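You operate a simulated robot arm through the tools that you are given. There is no shell and no other tool. Be economical: measure what you need, move in short steps, check, and stop when the job is done.

Carry out the task below with a simulated robot arm. There is one attempt and no reset: what you move stays moved.

TASK
Put the hex plug from the top of the fitting bench and the green spring plunger in the green drip pan.
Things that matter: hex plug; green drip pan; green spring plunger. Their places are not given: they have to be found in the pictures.

It is judged by the outcome, as a careful person would: the job done as asked, and still so three seconds after it is handed in. It fails if anything else is knocked over, pushed out of place, dropped, spilled or broken.

THE ROBOT
A 7-joint arm with a two-finger parallel gripper, fixed in place. Base frame: the origin is at the foot of the arm, x ahead of it, y to its left, z up; the work surface is at about z = 0. Lengths are in mm, angles in degrees, forces in N, time in s.
With the tool pointing down near the work surface it reaches from about 240 to 620 mm from the base axis. Its first joint turns from -66.0 to 66.0 degrees. Payload 2.6 kg.
Tool frame: the origin (TCP) lies between the finger pads and is the grasp point; the fingertips stand 30 mm ahead of it; z points along the fingers, y is the line along which they close. The gripper opens to 94 mm. The fingers are 28 mm wide and 10 mm thick; the gripper's body (50 by 96 mm) begins 55 mm behind the TCP.
Orientation is that of the tool frame in the base frame, as [roll, pitch, yaw] about the fixed x, y, z axes, in that order (R = Rz(yaw) Ry(pitch) Rx(roll)). With the fingers straight down and closing along the base's y, the tool's x points along the base's -x, its y along +y and its z along -z.

THE INTERFACE
- The arm moves only by the tool step_arm. Its argument "steps" is a list of rows, each a list of 7 numbers: the opening, from 0 (shut) to 1 (fully open), then the shift along the base's x, y, z in mm, then the turn, a rotation vector about the base's x, y, z in degrees. In form: [[claw, x, y, z, ax, ay, az], ...]. A call has 1 to 10 rows; each row is the pose to reach, as a shift and turn from the pose commanded when the call began. A row lasts 0.2 s, in which the tool goes at most 50 mm and 8.6 degrees; a call with a longer step from one row to the next is refused whole, and so is a gripper value outside its range. A pose out of reach is approached as far as the arm can. The call stops where the force on the tool passes 40 N (or 10 N more than at its start, if that is more) or the arm is blocked; 0.2 s more then pass. The fingers move at their own pace (about 72 mm/s each) and stop on an object; they squeeze with about 39 N. The grip force told is the motor's: it shows also when the fingers shut on nothing. Time passes only in rows, and 0.2 s behind the last, so rows that repeat a pose let the fingers close. It gives the time, the measured TCP pose, the force on the tool (base axes), the opening and the grip force at its end, in the units of the frame above (readings bear some noise), and new pictures: "show" is both (left out), scene, wrist or none.
- Cameras (640 x 400 px; columns grow to the right, rows downward): "scene" is fixed at [35.2, 435.8, 555.5]; the picture's right is [-0.76, -0.65, 0.00], its down [-0.42, 0.49, -0.76] and it looks along [0.50, -0.58, -0.65] (base axes); focal length 374 px, centre (320, 200). "wrist" rides on the gripper at [-37, 0, -58] in the tool frame; the picture's right is [0.00, -1.00, 0.00], its down [0.97, 0.00, -0.24] and it looks along [0.24, 0.00, 0.97] (tool axes); focal length 218 px, centre (320, 200).
- probe_pixels(camera, pixels): for up to 12 pixels [column, row] of the newest picture of that camera ("zoom" is the newest enlarged one), the place [x, y, z] in the base frame of the surface seen there, good to about 2 mm. No time passes.
- enlarge(camera, box): a new picture of the part [left, top, right, bottom] of that camera's present view, enlarged. No time passes.
- sign_off(): hands the job in; it is judged then, once.

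Work in short steps. Measure before you move; look again where a grasp or a placing could have gone wrong, and mend it. You have 60 turns and 100 pictures in all, the two below and enlarged ones among them. Open the gripper and draw the arm clear of the work before you hand the job in, unless the task says otherwise; then end with one line.

The tools are called after "Emit:" as name(argument=value, ...) on one line, values as JSON. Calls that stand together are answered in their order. step_arm: Moves the arm, as the interface text tells. Its arguments: {"type":"object","properties":{"steps":{"type":"array","items":{"type":"array","items":{"type":"number"}}},"show":{"type":"string","enum":["both","scene","wrist","none"]}},"required":["steps"]} The other tools are called the same way: probe_pixels (camera, pixels) gives the place of the surface under pixels of a picture; enlarge (camera, box) takes an enlarged picture of a part of a camera's view; sign_off () hands the job in.

At the start:

```text
time: 0.0
tcp_pos: [364.9, 144.5, 232.7]
orientation: [-180.0, 0.0, 180.0]
ft_force: [-0.3, -0.6, 0.3]
finger_gap: 94.0
gripper_force: 0.0
```

scene: 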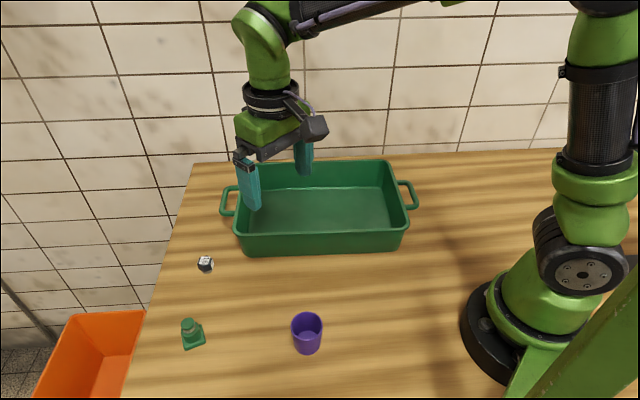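
wrist: 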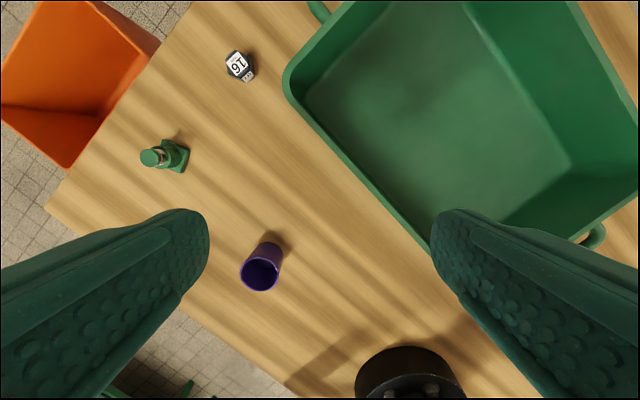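

The hex plug seems to be at scene (205,264), the plunger at (192,334), and the pan in the middle. I'll enlarge and probe them.

Emit:
enlarge(camera="scene", box=[150, 240, 250, 360])

Emit:
enlarge(camera="wrist", box=[120, 30, 280, 190])

Emit:
probe_pixels(camera="scene", pixels=[[205, 260], [205, 270], [187, 323], [193, 335], [185, 347], [204, 343], [320, 215], [238, 232], [405, 225], [265, 166], [306, 318], [320, 250]])

Emit:
probe_pixels(camera="wrist", pixels=[[236, 64], [247, 76], [151, 158], [175, 155], [186, 150], [180, 170], [165, 142], [288, 85], [432, 245], [420, 100], [228, 55], [245, 55]])

```text
3.33 times, centred on (200, 300) of scene
```

zoom: 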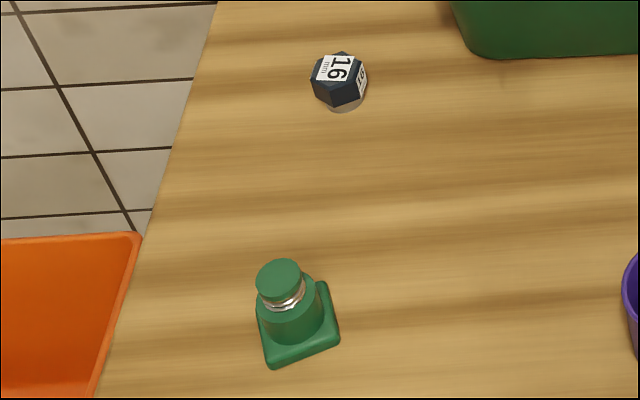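

```text
2.50 times, centred on (200, 110) of wrist
```

zoom: 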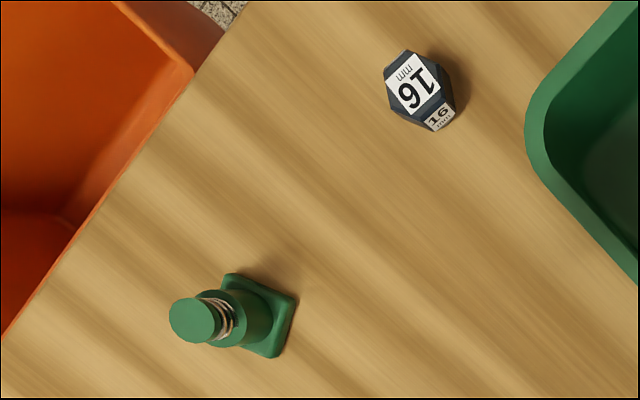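

```text
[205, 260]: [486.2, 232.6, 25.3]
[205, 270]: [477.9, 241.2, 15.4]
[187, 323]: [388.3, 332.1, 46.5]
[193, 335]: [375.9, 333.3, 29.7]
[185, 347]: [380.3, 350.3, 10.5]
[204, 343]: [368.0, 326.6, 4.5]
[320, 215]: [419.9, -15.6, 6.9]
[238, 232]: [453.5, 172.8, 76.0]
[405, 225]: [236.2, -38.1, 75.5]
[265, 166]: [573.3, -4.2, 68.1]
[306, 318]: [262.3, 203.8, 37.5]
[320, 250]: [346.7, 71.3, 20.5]
```

```text
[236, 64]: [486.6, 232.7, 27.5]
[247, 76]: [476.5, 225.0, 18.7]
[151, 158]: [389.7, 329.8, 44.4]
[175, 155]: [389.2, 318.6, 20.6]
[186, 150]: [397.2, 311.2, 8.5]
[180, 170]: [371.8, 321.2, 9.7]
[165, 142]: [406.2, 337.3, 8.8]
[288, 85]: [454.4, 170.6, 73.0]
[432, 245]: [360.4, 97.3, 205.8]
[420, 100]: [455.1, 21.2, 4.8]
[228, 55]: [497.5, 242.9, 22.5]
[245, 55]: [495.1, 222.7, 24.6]
```

Plug is at about (486,232), height about 27. The plunger stands at about (387,328), and the pan's floor centre is near (417,-9). I'll move above the plug for a closer look.

Emit:
step_arm(steps=[[1, 30, 22, -20, 0, 0, 0], [1, 60, 44, -40, 0, 0, 0], [1, 90, 66, -60, 0, 0, 0], [1, 121, 88, -85, 0, 0, 0], [1, 121, 88, -110, 0, 0, 0], [1, 121, 88, -110, 0, 0, 0]], show="wrist")

```text
time: 1.4
tcp_pos: [486.6, 234.8, 122.6]
orientation: [180.0, 0.0, 179.9]
ft_force: [0.4, -1.1, 0.9]
finger_gap: 93.9
gripper_force: 0.1
```

wrist: 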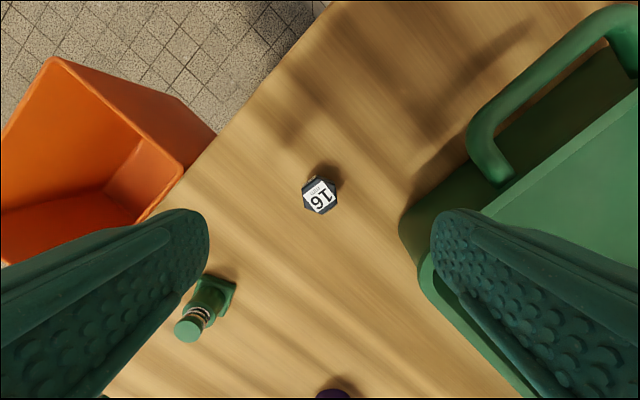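

Emit:
enlarge(camera="wrist", box=[280, 160, 360, 230])

Emit:
probe_pixels(camera="wrist", pixels=[[319, 198], [303, 193], [337, 195], [320, 212], [317, 179], [430, 262], [402, 225], [470, 150], [307, 210], [334, 208]])

```text
5.71 times, centred on (320, 195) of wrist
```

zoom: 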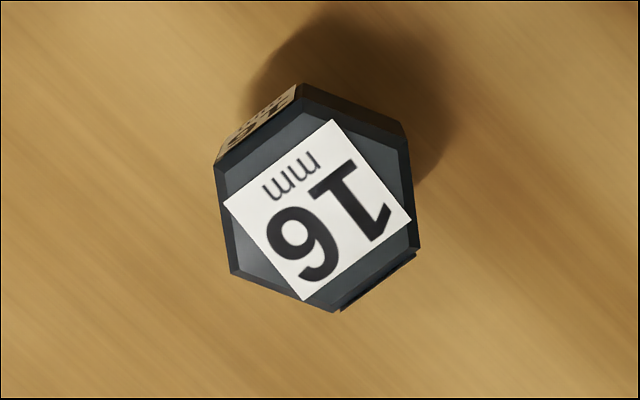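

```text
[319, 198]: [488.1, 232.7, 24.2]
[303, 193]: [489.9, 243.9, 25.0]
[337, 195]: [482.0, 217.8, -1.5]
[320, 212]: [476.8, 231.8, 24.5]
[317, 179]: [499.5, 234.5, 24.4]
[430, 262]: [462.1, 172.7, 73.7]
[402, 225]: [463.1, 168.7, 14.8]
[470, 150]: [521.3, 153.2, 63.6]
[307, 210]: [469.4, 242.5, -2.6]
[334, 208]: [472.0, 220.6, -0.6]
```

Hex flats are turned about +8° from the closing axis; the centre is (488,232.5), with the top at z≈25. I'll turn, descend with the tips about 6 mm above the bench, and then close.

Emit:
step_arm(steps=[[0.7, 2, 0, -20, 0, 0, 8], [0.7, 2, 0, -50, 0, 0, 8], [0.7, 2, 0, -75, 0, 0, 8], [0.7, 2, 0, -87, 0, 0, 8], [0.7, 2, 0, -87, 0, 0, 8]], show="both")

```text
time: 2.6
tcp_pos: [488.6, 233.3, 34.3]
orientation: [179.9, 0.0, -172.0]
ft_force: [0.4, 0.4, -0.5]
finger_gap: 65.8
gripper_force: 0.2
```

scene: 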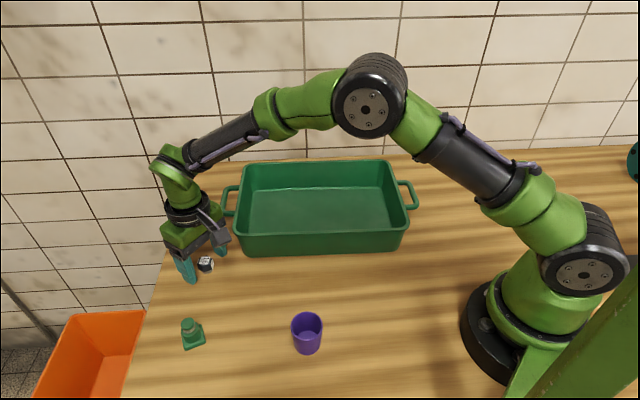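
wrist: 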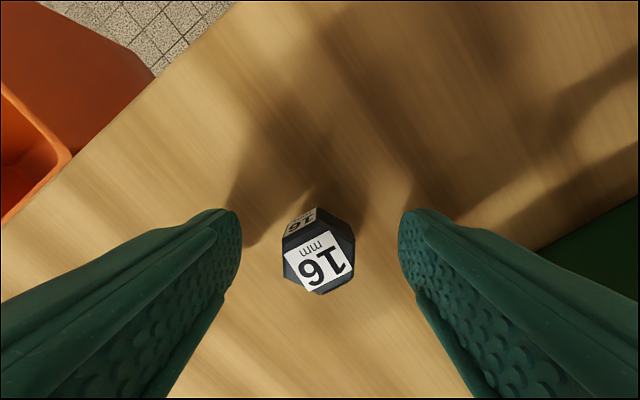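

Aligned between the fingers, so I'll close and lift a little.

Emit:
step_arm(steps=[[0, 0, 0, 0, 0, 0, 0], [0, 0, 0, 0, 0, 0, 0], [0, 0, 0, 0, 0, 0, 0], [0, 0, 0, 30, 0, 0, 0], [0, 0, 0, 75, 0, 0, 0], [0, 0, 0, 115, 0, 0, 0], [0, 0, 0, 115, 0, 0, 0]], show="wrist")

```text
time: 4.2
tcp_pos: [487.9, 232.4, 149.6]
orientation: [-180.0, 0.0, -172.1]
ft_force: [-0.3, 0.2, -1.9]
finger_gap: 24.1
gripper_force: 38.7
```

wrist: 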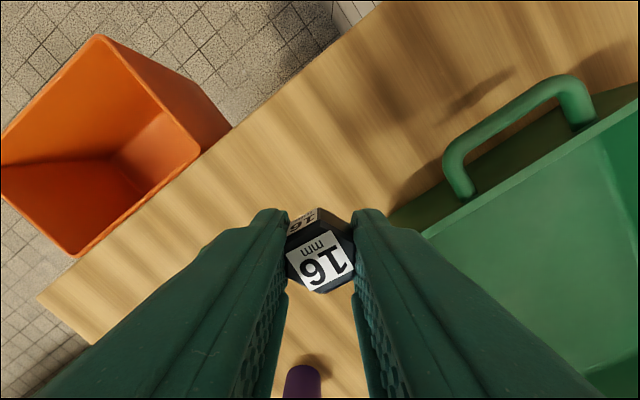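

Plug is held (24 mm gap). I'll carry it over the pan to about (450,10).

Emit:
step_arm(steps=[[0, -6, -40, 0, 0, 0, 0], [0, -14, -85, 0, 0, 0, 0], [0, -22, -130, 0, 0, 0, 0], [0, -30, -175, 0, 0, 0, 0], [0, -38, -220, 0, 0, 0, 0], [0, -38, -222, 0, 0, 0, 0], [0, -38, -222, 0, 0, 0, 0]], show="both")

```text
time: 5.8
tcp_pos: [450.2, 9.4, 150.7]
orientation: [180.0, 0.1, -172.0]
ft_force: [0.5, -0.7, -0.9]
finger_gap: 23.9
gripper_force: 39.3
```

scene: 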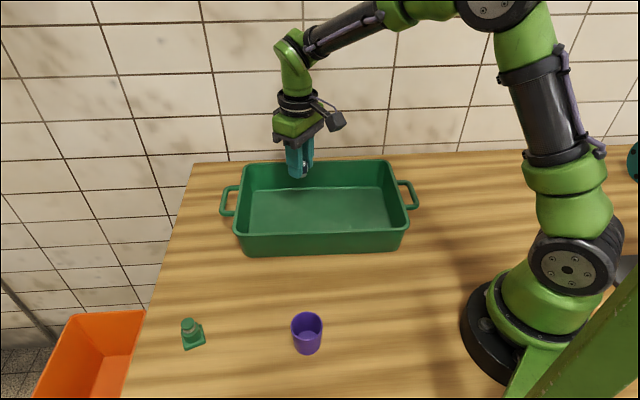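
wrist: 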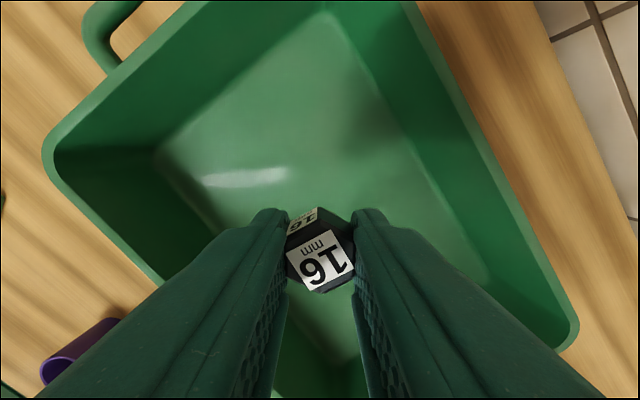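

Over the pan interior. I'll lower it to the floor (TCP about 42), release and rise.

Emit:
step_arm(steps=[[0, 0, 0, -40, 0, 0, 0], [0, 0, 0, -80, 0, 0, 0], [0, 0, 0, -100, 0, 0, 0], [0, 0, 0, -107, 0, 0, 0], [0, 0, 0, -107, 0, 0, 0]], show="wrist")

```text
time: 7.0
tcp_pos: [450.4, 9.3, 41.9]
orientation: [-180.0, 0.0, -172.0]
ft_force: [-0.5, -1.0, -1.9]
finger_gap: 23.9
gripper_force: 38.4
```

wrist: 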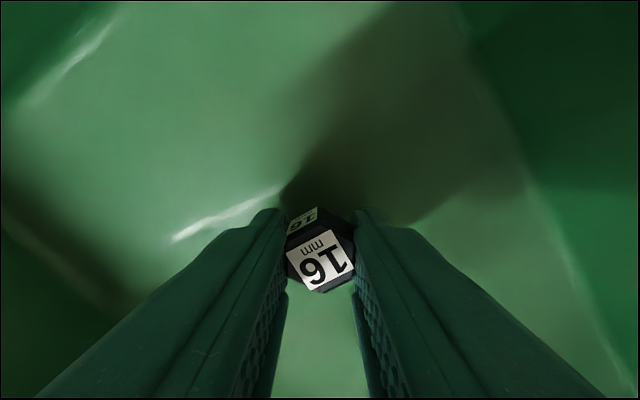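

No contact yet but within a couple of mm; I'll ease down 2 mm, open partly and rise.

Emit:
step_arm(steps=[[0, 0, 0, -2, 0, 0, 0], [0.5, 0, 0, -2, 0, 0, 0], [0.5, 0, 0, -2, 0, 0, 0], [0.5, 0, 0, 20, 0, 0, 0], [0.5, 0, 0, 60, 0, 0, 0], [0.6, 0, 0, 108, 0, 0, 0], [0.8, 0, 0, 140, 0, 0, 0], [0.8, 0, 0, 140, 0, 0, 0]], show="both")

```text
time: 8.8
tcp_pos: [450.4, 9.9, 182.8]
orientation: [-180.0, 0.1, -172.0]
ft_force: [0.0, 1.1, -0.1]
finger_gap: 74.9
gripper_force: 0.0
```

scene: 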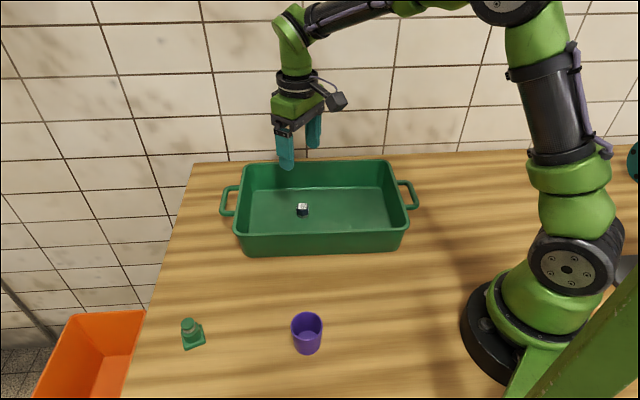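
wrist: 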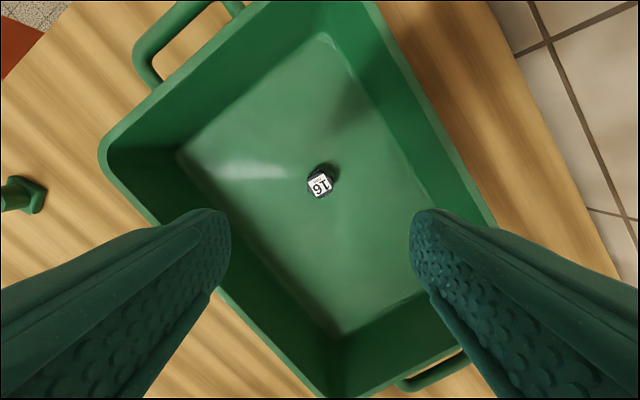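

Plug stands in the pan at scene (302,209). Next, above the plunger at about (387,328).

Emit:
step_arm(steps=[[0.9, -9, 45, 0, 0, 0, 0], [0.9, -18, 90, 0, 0, 0, 0], [0.9, -27, 135, 0, 0, 0, 0], [0.9, -36, 180, 0, 0, 0, 0], [0.9, -45, 225, 0, 0, 0, 0], [0.9, -54, 270, -10, 0, 0, 0], [0.9, -63, 317, -20, 0, 0, 0], [0.9, -63, 317, -35, 0, 0, 0], [0.9, -63, 317, -35, 0, 0, 0]], show="wrist")

```text
time: 10.8
tcp_pos: [386.7, 327.2, 147.3]
orientation: [-180.0, -0.1, -172.1]
ft_force: [-0.1, -0.7, 0.3]
finger_gap: 84.6
gripper_force: 0.0
```

wrist: 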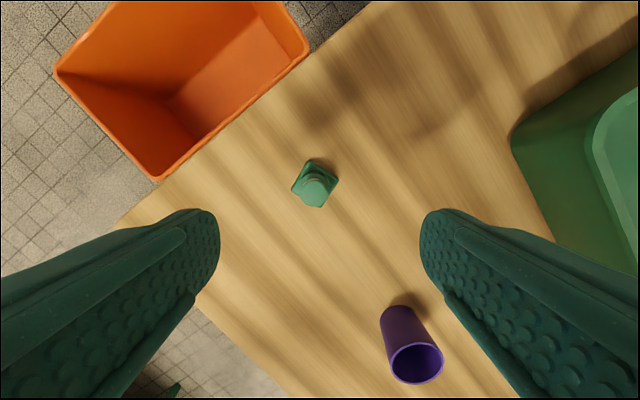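

Emit:
enlarge(camera="wrist", box=[275, 145, 355, 220])

Emit:
probe_pixels(camera="wrist", pixels=[[314, 188], [306, 188], [323, 188], [316, 201], [309, 166], [294, 187], [334, 182], [320, 206]])

```text
5.33 times, centred on (315, 182) of wrist
```

zoom: 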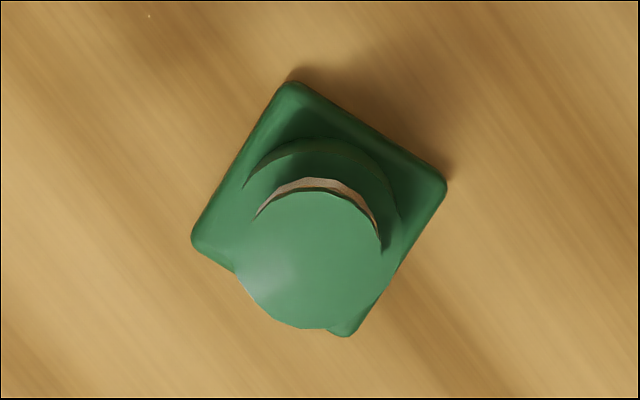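

```text
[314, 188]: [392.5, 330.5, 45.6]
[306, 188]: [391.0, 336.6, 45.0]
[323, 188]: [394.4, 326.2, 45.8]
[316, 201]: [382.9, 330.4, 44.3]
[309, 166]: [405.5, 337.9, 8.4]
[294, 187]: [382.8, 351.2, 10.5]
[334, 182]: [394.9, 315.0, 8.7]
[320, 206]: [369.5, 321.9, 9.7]
```

Plunger axis is at about (388,331), with its flange up to z≈10 and cap top z≈45. I'll check the bin rim clearance before descending.

Emit:
probe_pixels(camera="wrist", pixels=[[157, 178], [230, 118], [306, 48], [190, 165], [130, 220]])

```text
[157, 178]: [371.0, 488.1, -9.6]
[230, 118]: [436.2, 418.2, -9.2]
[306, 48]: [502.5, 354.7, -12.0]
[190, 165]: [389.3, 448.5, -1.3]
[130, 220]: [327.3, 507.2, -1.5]
```

Bin is well clear. Descending around the plunger body with the tips just above the flange.

Emit:
step_arm(steps=[[0.65, 1, 3.5, 0, 0, 0, 0], [0.65, 1, 3.5, -40, 0, 0, 0], [0.65, 1, 3.5, -80, 0, 0, 0], [0.65, 1, 3.5, -103, 0, 0, 0], [0.65, 1, 3.5, -103, 0, 0, 0]], show="both")

```text
time: 12.0
tcp_pos: [387.5, 330.3, 44.5]
orientation: [-180.0, 0.0, -171.9]
ft_force: [-0.2, -0.1, -0.1]
finger_gap: 61.1
gripper_force: 0.0
```

scene: 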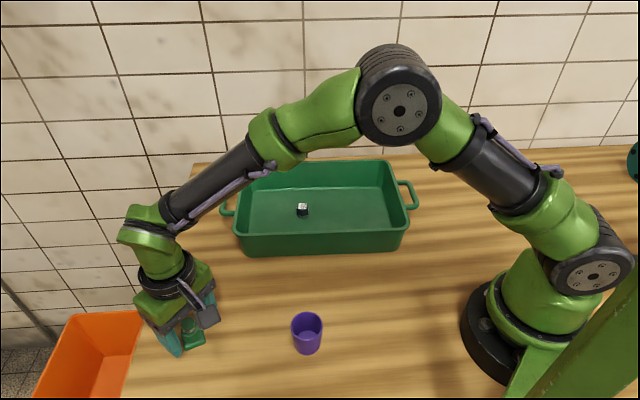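
wrist: 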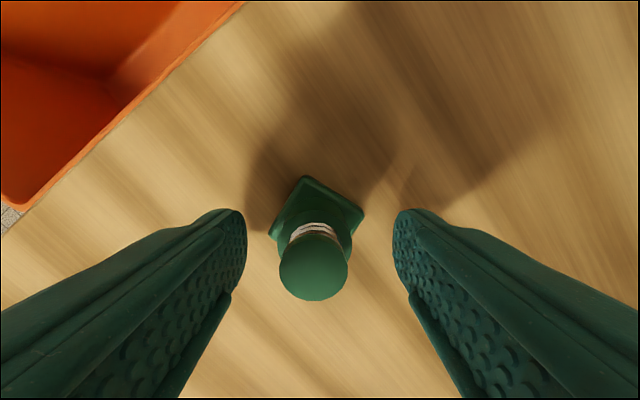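

Plunger is centred between the fingers, so I'll close and lift.

Emit:
step_arm(steps=[[0, 0, 0, 0, 0, 0, 0], [0, 0, 0, 0, 0, 0, 0], [0, 0, 0, 0, 0, 0, 0], [0, 0, 0, 25, 0, 0, 0], [0, 0, 0, 65, 0, 0, 0], [0, 0, 0, 105, 0, 0, 0], [0, 0, 0, 135, 0, 0, 0], [0, 0, 0, 135, 0, 0, 0]], show="both")

```text
time: 13.8
tcp_pos: [388.0, 330.7, 180.7]
orientation: [-179.9, 0.0, -172.1]
ft_force: [0.1, -0.6, -1.5]
finger_gap: 25.8
gripper_force: 38.7
```

scene: 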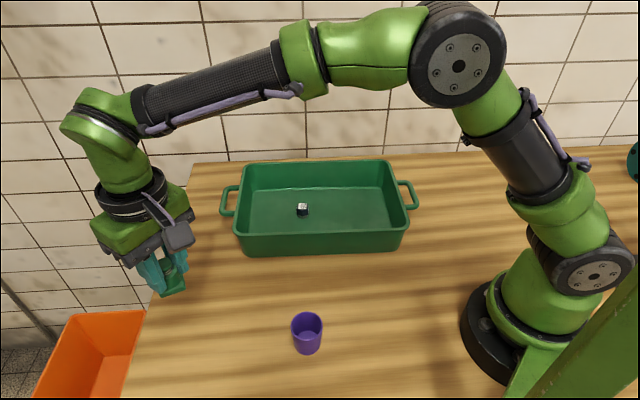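
wrist: 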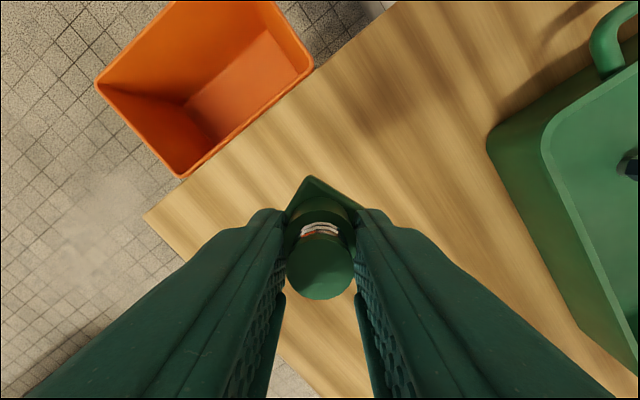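

Held firmly at 25.8 mm. I'll carry it to about (380,-45) over the pan, clear of the plug.

Emit:
step_arm(steps=[[0, 0, -40, 0, 0, 0, 0], [0, 0, -85, 0, 0, 0, 0], [0, 0, -130, 0, 0, 0, 0], [0, 0, -175, 0, 0, 0, 0], [0, -2, -220, 0, 0, 0, 0], [0, -4, -265, 0, 0, 0, 0], [0, -6, -310, 0, 0, 0, 0], [0, -8, -350, 0, 0, 0, 0], [0, -8, -376, 0, 0, 0, 0], [0, -8, -376, 0, 0, 0, 0]], show="both")

```text
time: 16.0
tcp_pos: [380.4, -47.2, 179.3]
orientation: [179.9, -0.1, -172.0]
ft_force: [0.4, -0.8, -1.1]
finger_gap: 25.9
gripper_force: 38.9
```

scene: 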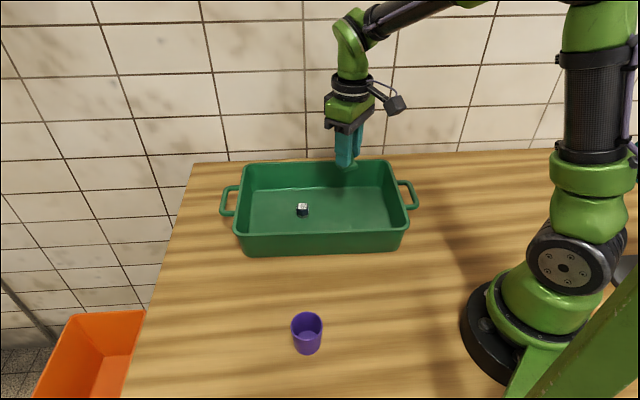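
wrist: 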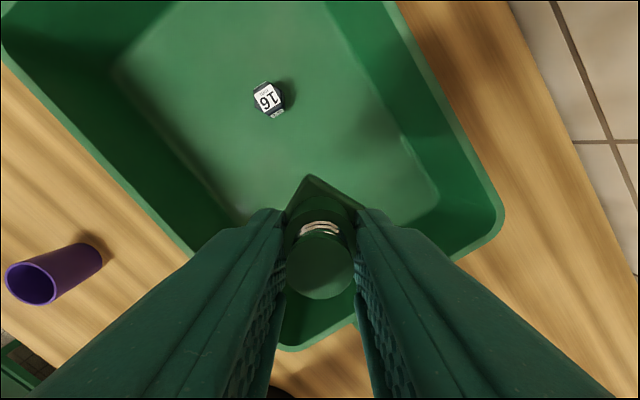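

The end wall looks close in the wrist view (440,200); I'll check the floor edges before lowering.

Emit:
probe_pixels(camera="wrist", pixels=[[430, 195], [395, 225], [242, 212], [320, 345], [480, 245], [400, 170], [120, 75], [290, 335]])

Emit:
probe_pixels(camera="scene", pixels=[[400, 215], [390, 222], [385, 195], [390, 175], [255, 222], [350, 205], [370, 210]])

```text
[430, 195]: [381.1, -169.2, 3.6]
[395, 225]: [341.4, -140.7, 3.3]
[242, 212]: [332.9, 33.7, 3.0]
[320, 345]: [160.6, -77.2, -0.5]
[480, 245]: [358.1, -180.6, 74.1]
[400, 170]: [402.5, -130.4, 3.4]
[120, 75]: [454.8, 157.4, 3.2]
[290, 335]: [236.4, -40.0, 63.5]
```

```text
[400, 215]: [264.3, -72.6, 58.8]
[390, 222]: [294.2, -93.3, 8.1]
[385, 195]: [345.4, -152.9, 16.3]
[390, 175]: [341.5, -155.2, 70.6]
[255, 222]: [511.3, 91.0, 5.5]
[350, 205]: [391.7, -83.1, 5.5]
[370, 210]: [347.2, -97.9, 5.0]
```

Plenty of room: about 85 mm from each wall, floor z≈4. Lowering until about 1 mm above contact, then easing down.

Emit:
step_arm(steps=[[0, 0, 0, -45, 0, 0, 0], [0, 0, 0, -90, 0, 0, 0], [0, 0, 0, -120, 0, 0, 0], [0, 0, 0, -129, 0, 0, 0], [0, 0, 0, -131, 0, 0, 0], [0, 0, 0, -131, 0, 0, 0]], show="both")

```text
time: 17.4
tcp_pos: [380.2, -45.8, 49.6]
orientation: [-180.0, -0.1, -172.1]
ft_force: [0.0, 0.5, -1.0]
finger_gap: 26.0
gripper_force: 39.3
```

scene: 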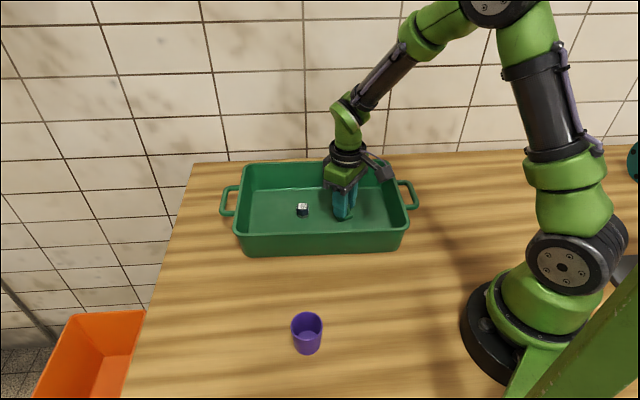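
wrist: 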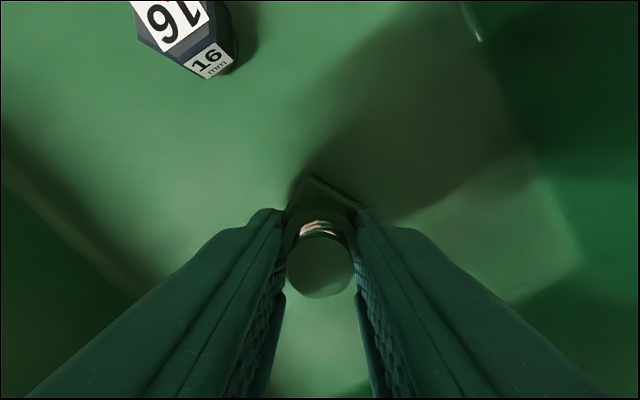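

Ease down a little to touch, in small steps.

Emit:
step_arm(steps=[[0, 0, 0, -1, 0, 0, 0], [0, 0, 0, -1, 0, 0, 0]], show="none")

```text
time: 18.0
tcp_pos: [381.4, -46.1, 47.2]
orientation: [180.0, 0.1, -171.9]
ft_force: [-1.2, 0.0, 4.7]
finger_gap: 26.1
gripper_force: 39.5
```

Contact (upward force 4.7 N). Releasing and rising.

Emit:
step_arm(steps=[[0.5, 0, 0, 0, 0, 0, 0], [0.5, 0, 0, 0, 0, 0, 0], [0.5, 0, 0, 20, 0, 0, 0], [0.5, 0, 0, 60, 0, 0, 0], [0.6, 0, 0, 105, 0, 0, 0], [0.8, 0, 0, 150, 0, 0, 0], [0.8, 0, 0, 180, 0, 0, 0], [0.8, 0, 0, 180, 0, 0, 0]], show="both")

```text
time: 19.8
tcp_pos: [382.7, -45.1, 228.5]
orientation: [-179.9, -0.1, -171.9]
ft_force: [0.3, -0.2, 0.1]
finger_gap: 75.1
gripper_force: 0.2
```

scene: 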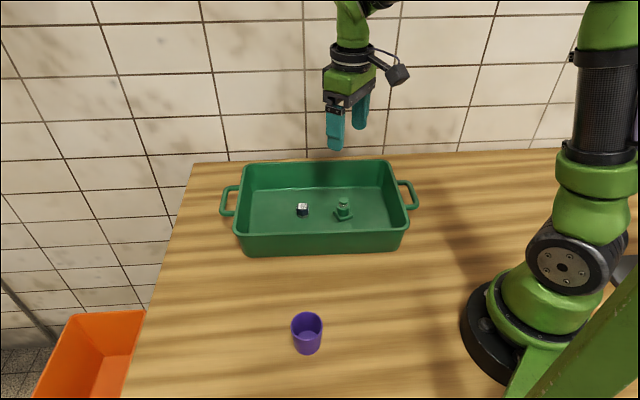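
wrist: 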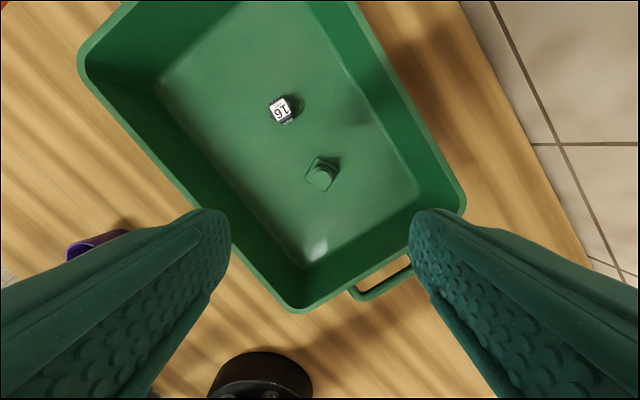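

Both items stand in the pan at scene (302,209) and (343,210), the arm is clear, and nothing else has moved. Handing in.

Emit:
sign_off()

```text
The job is handed in.
```

The hex plug and the green spring plunger are both standing upright in the green drip pan, the gripper is open and clear, and the job is handed in.
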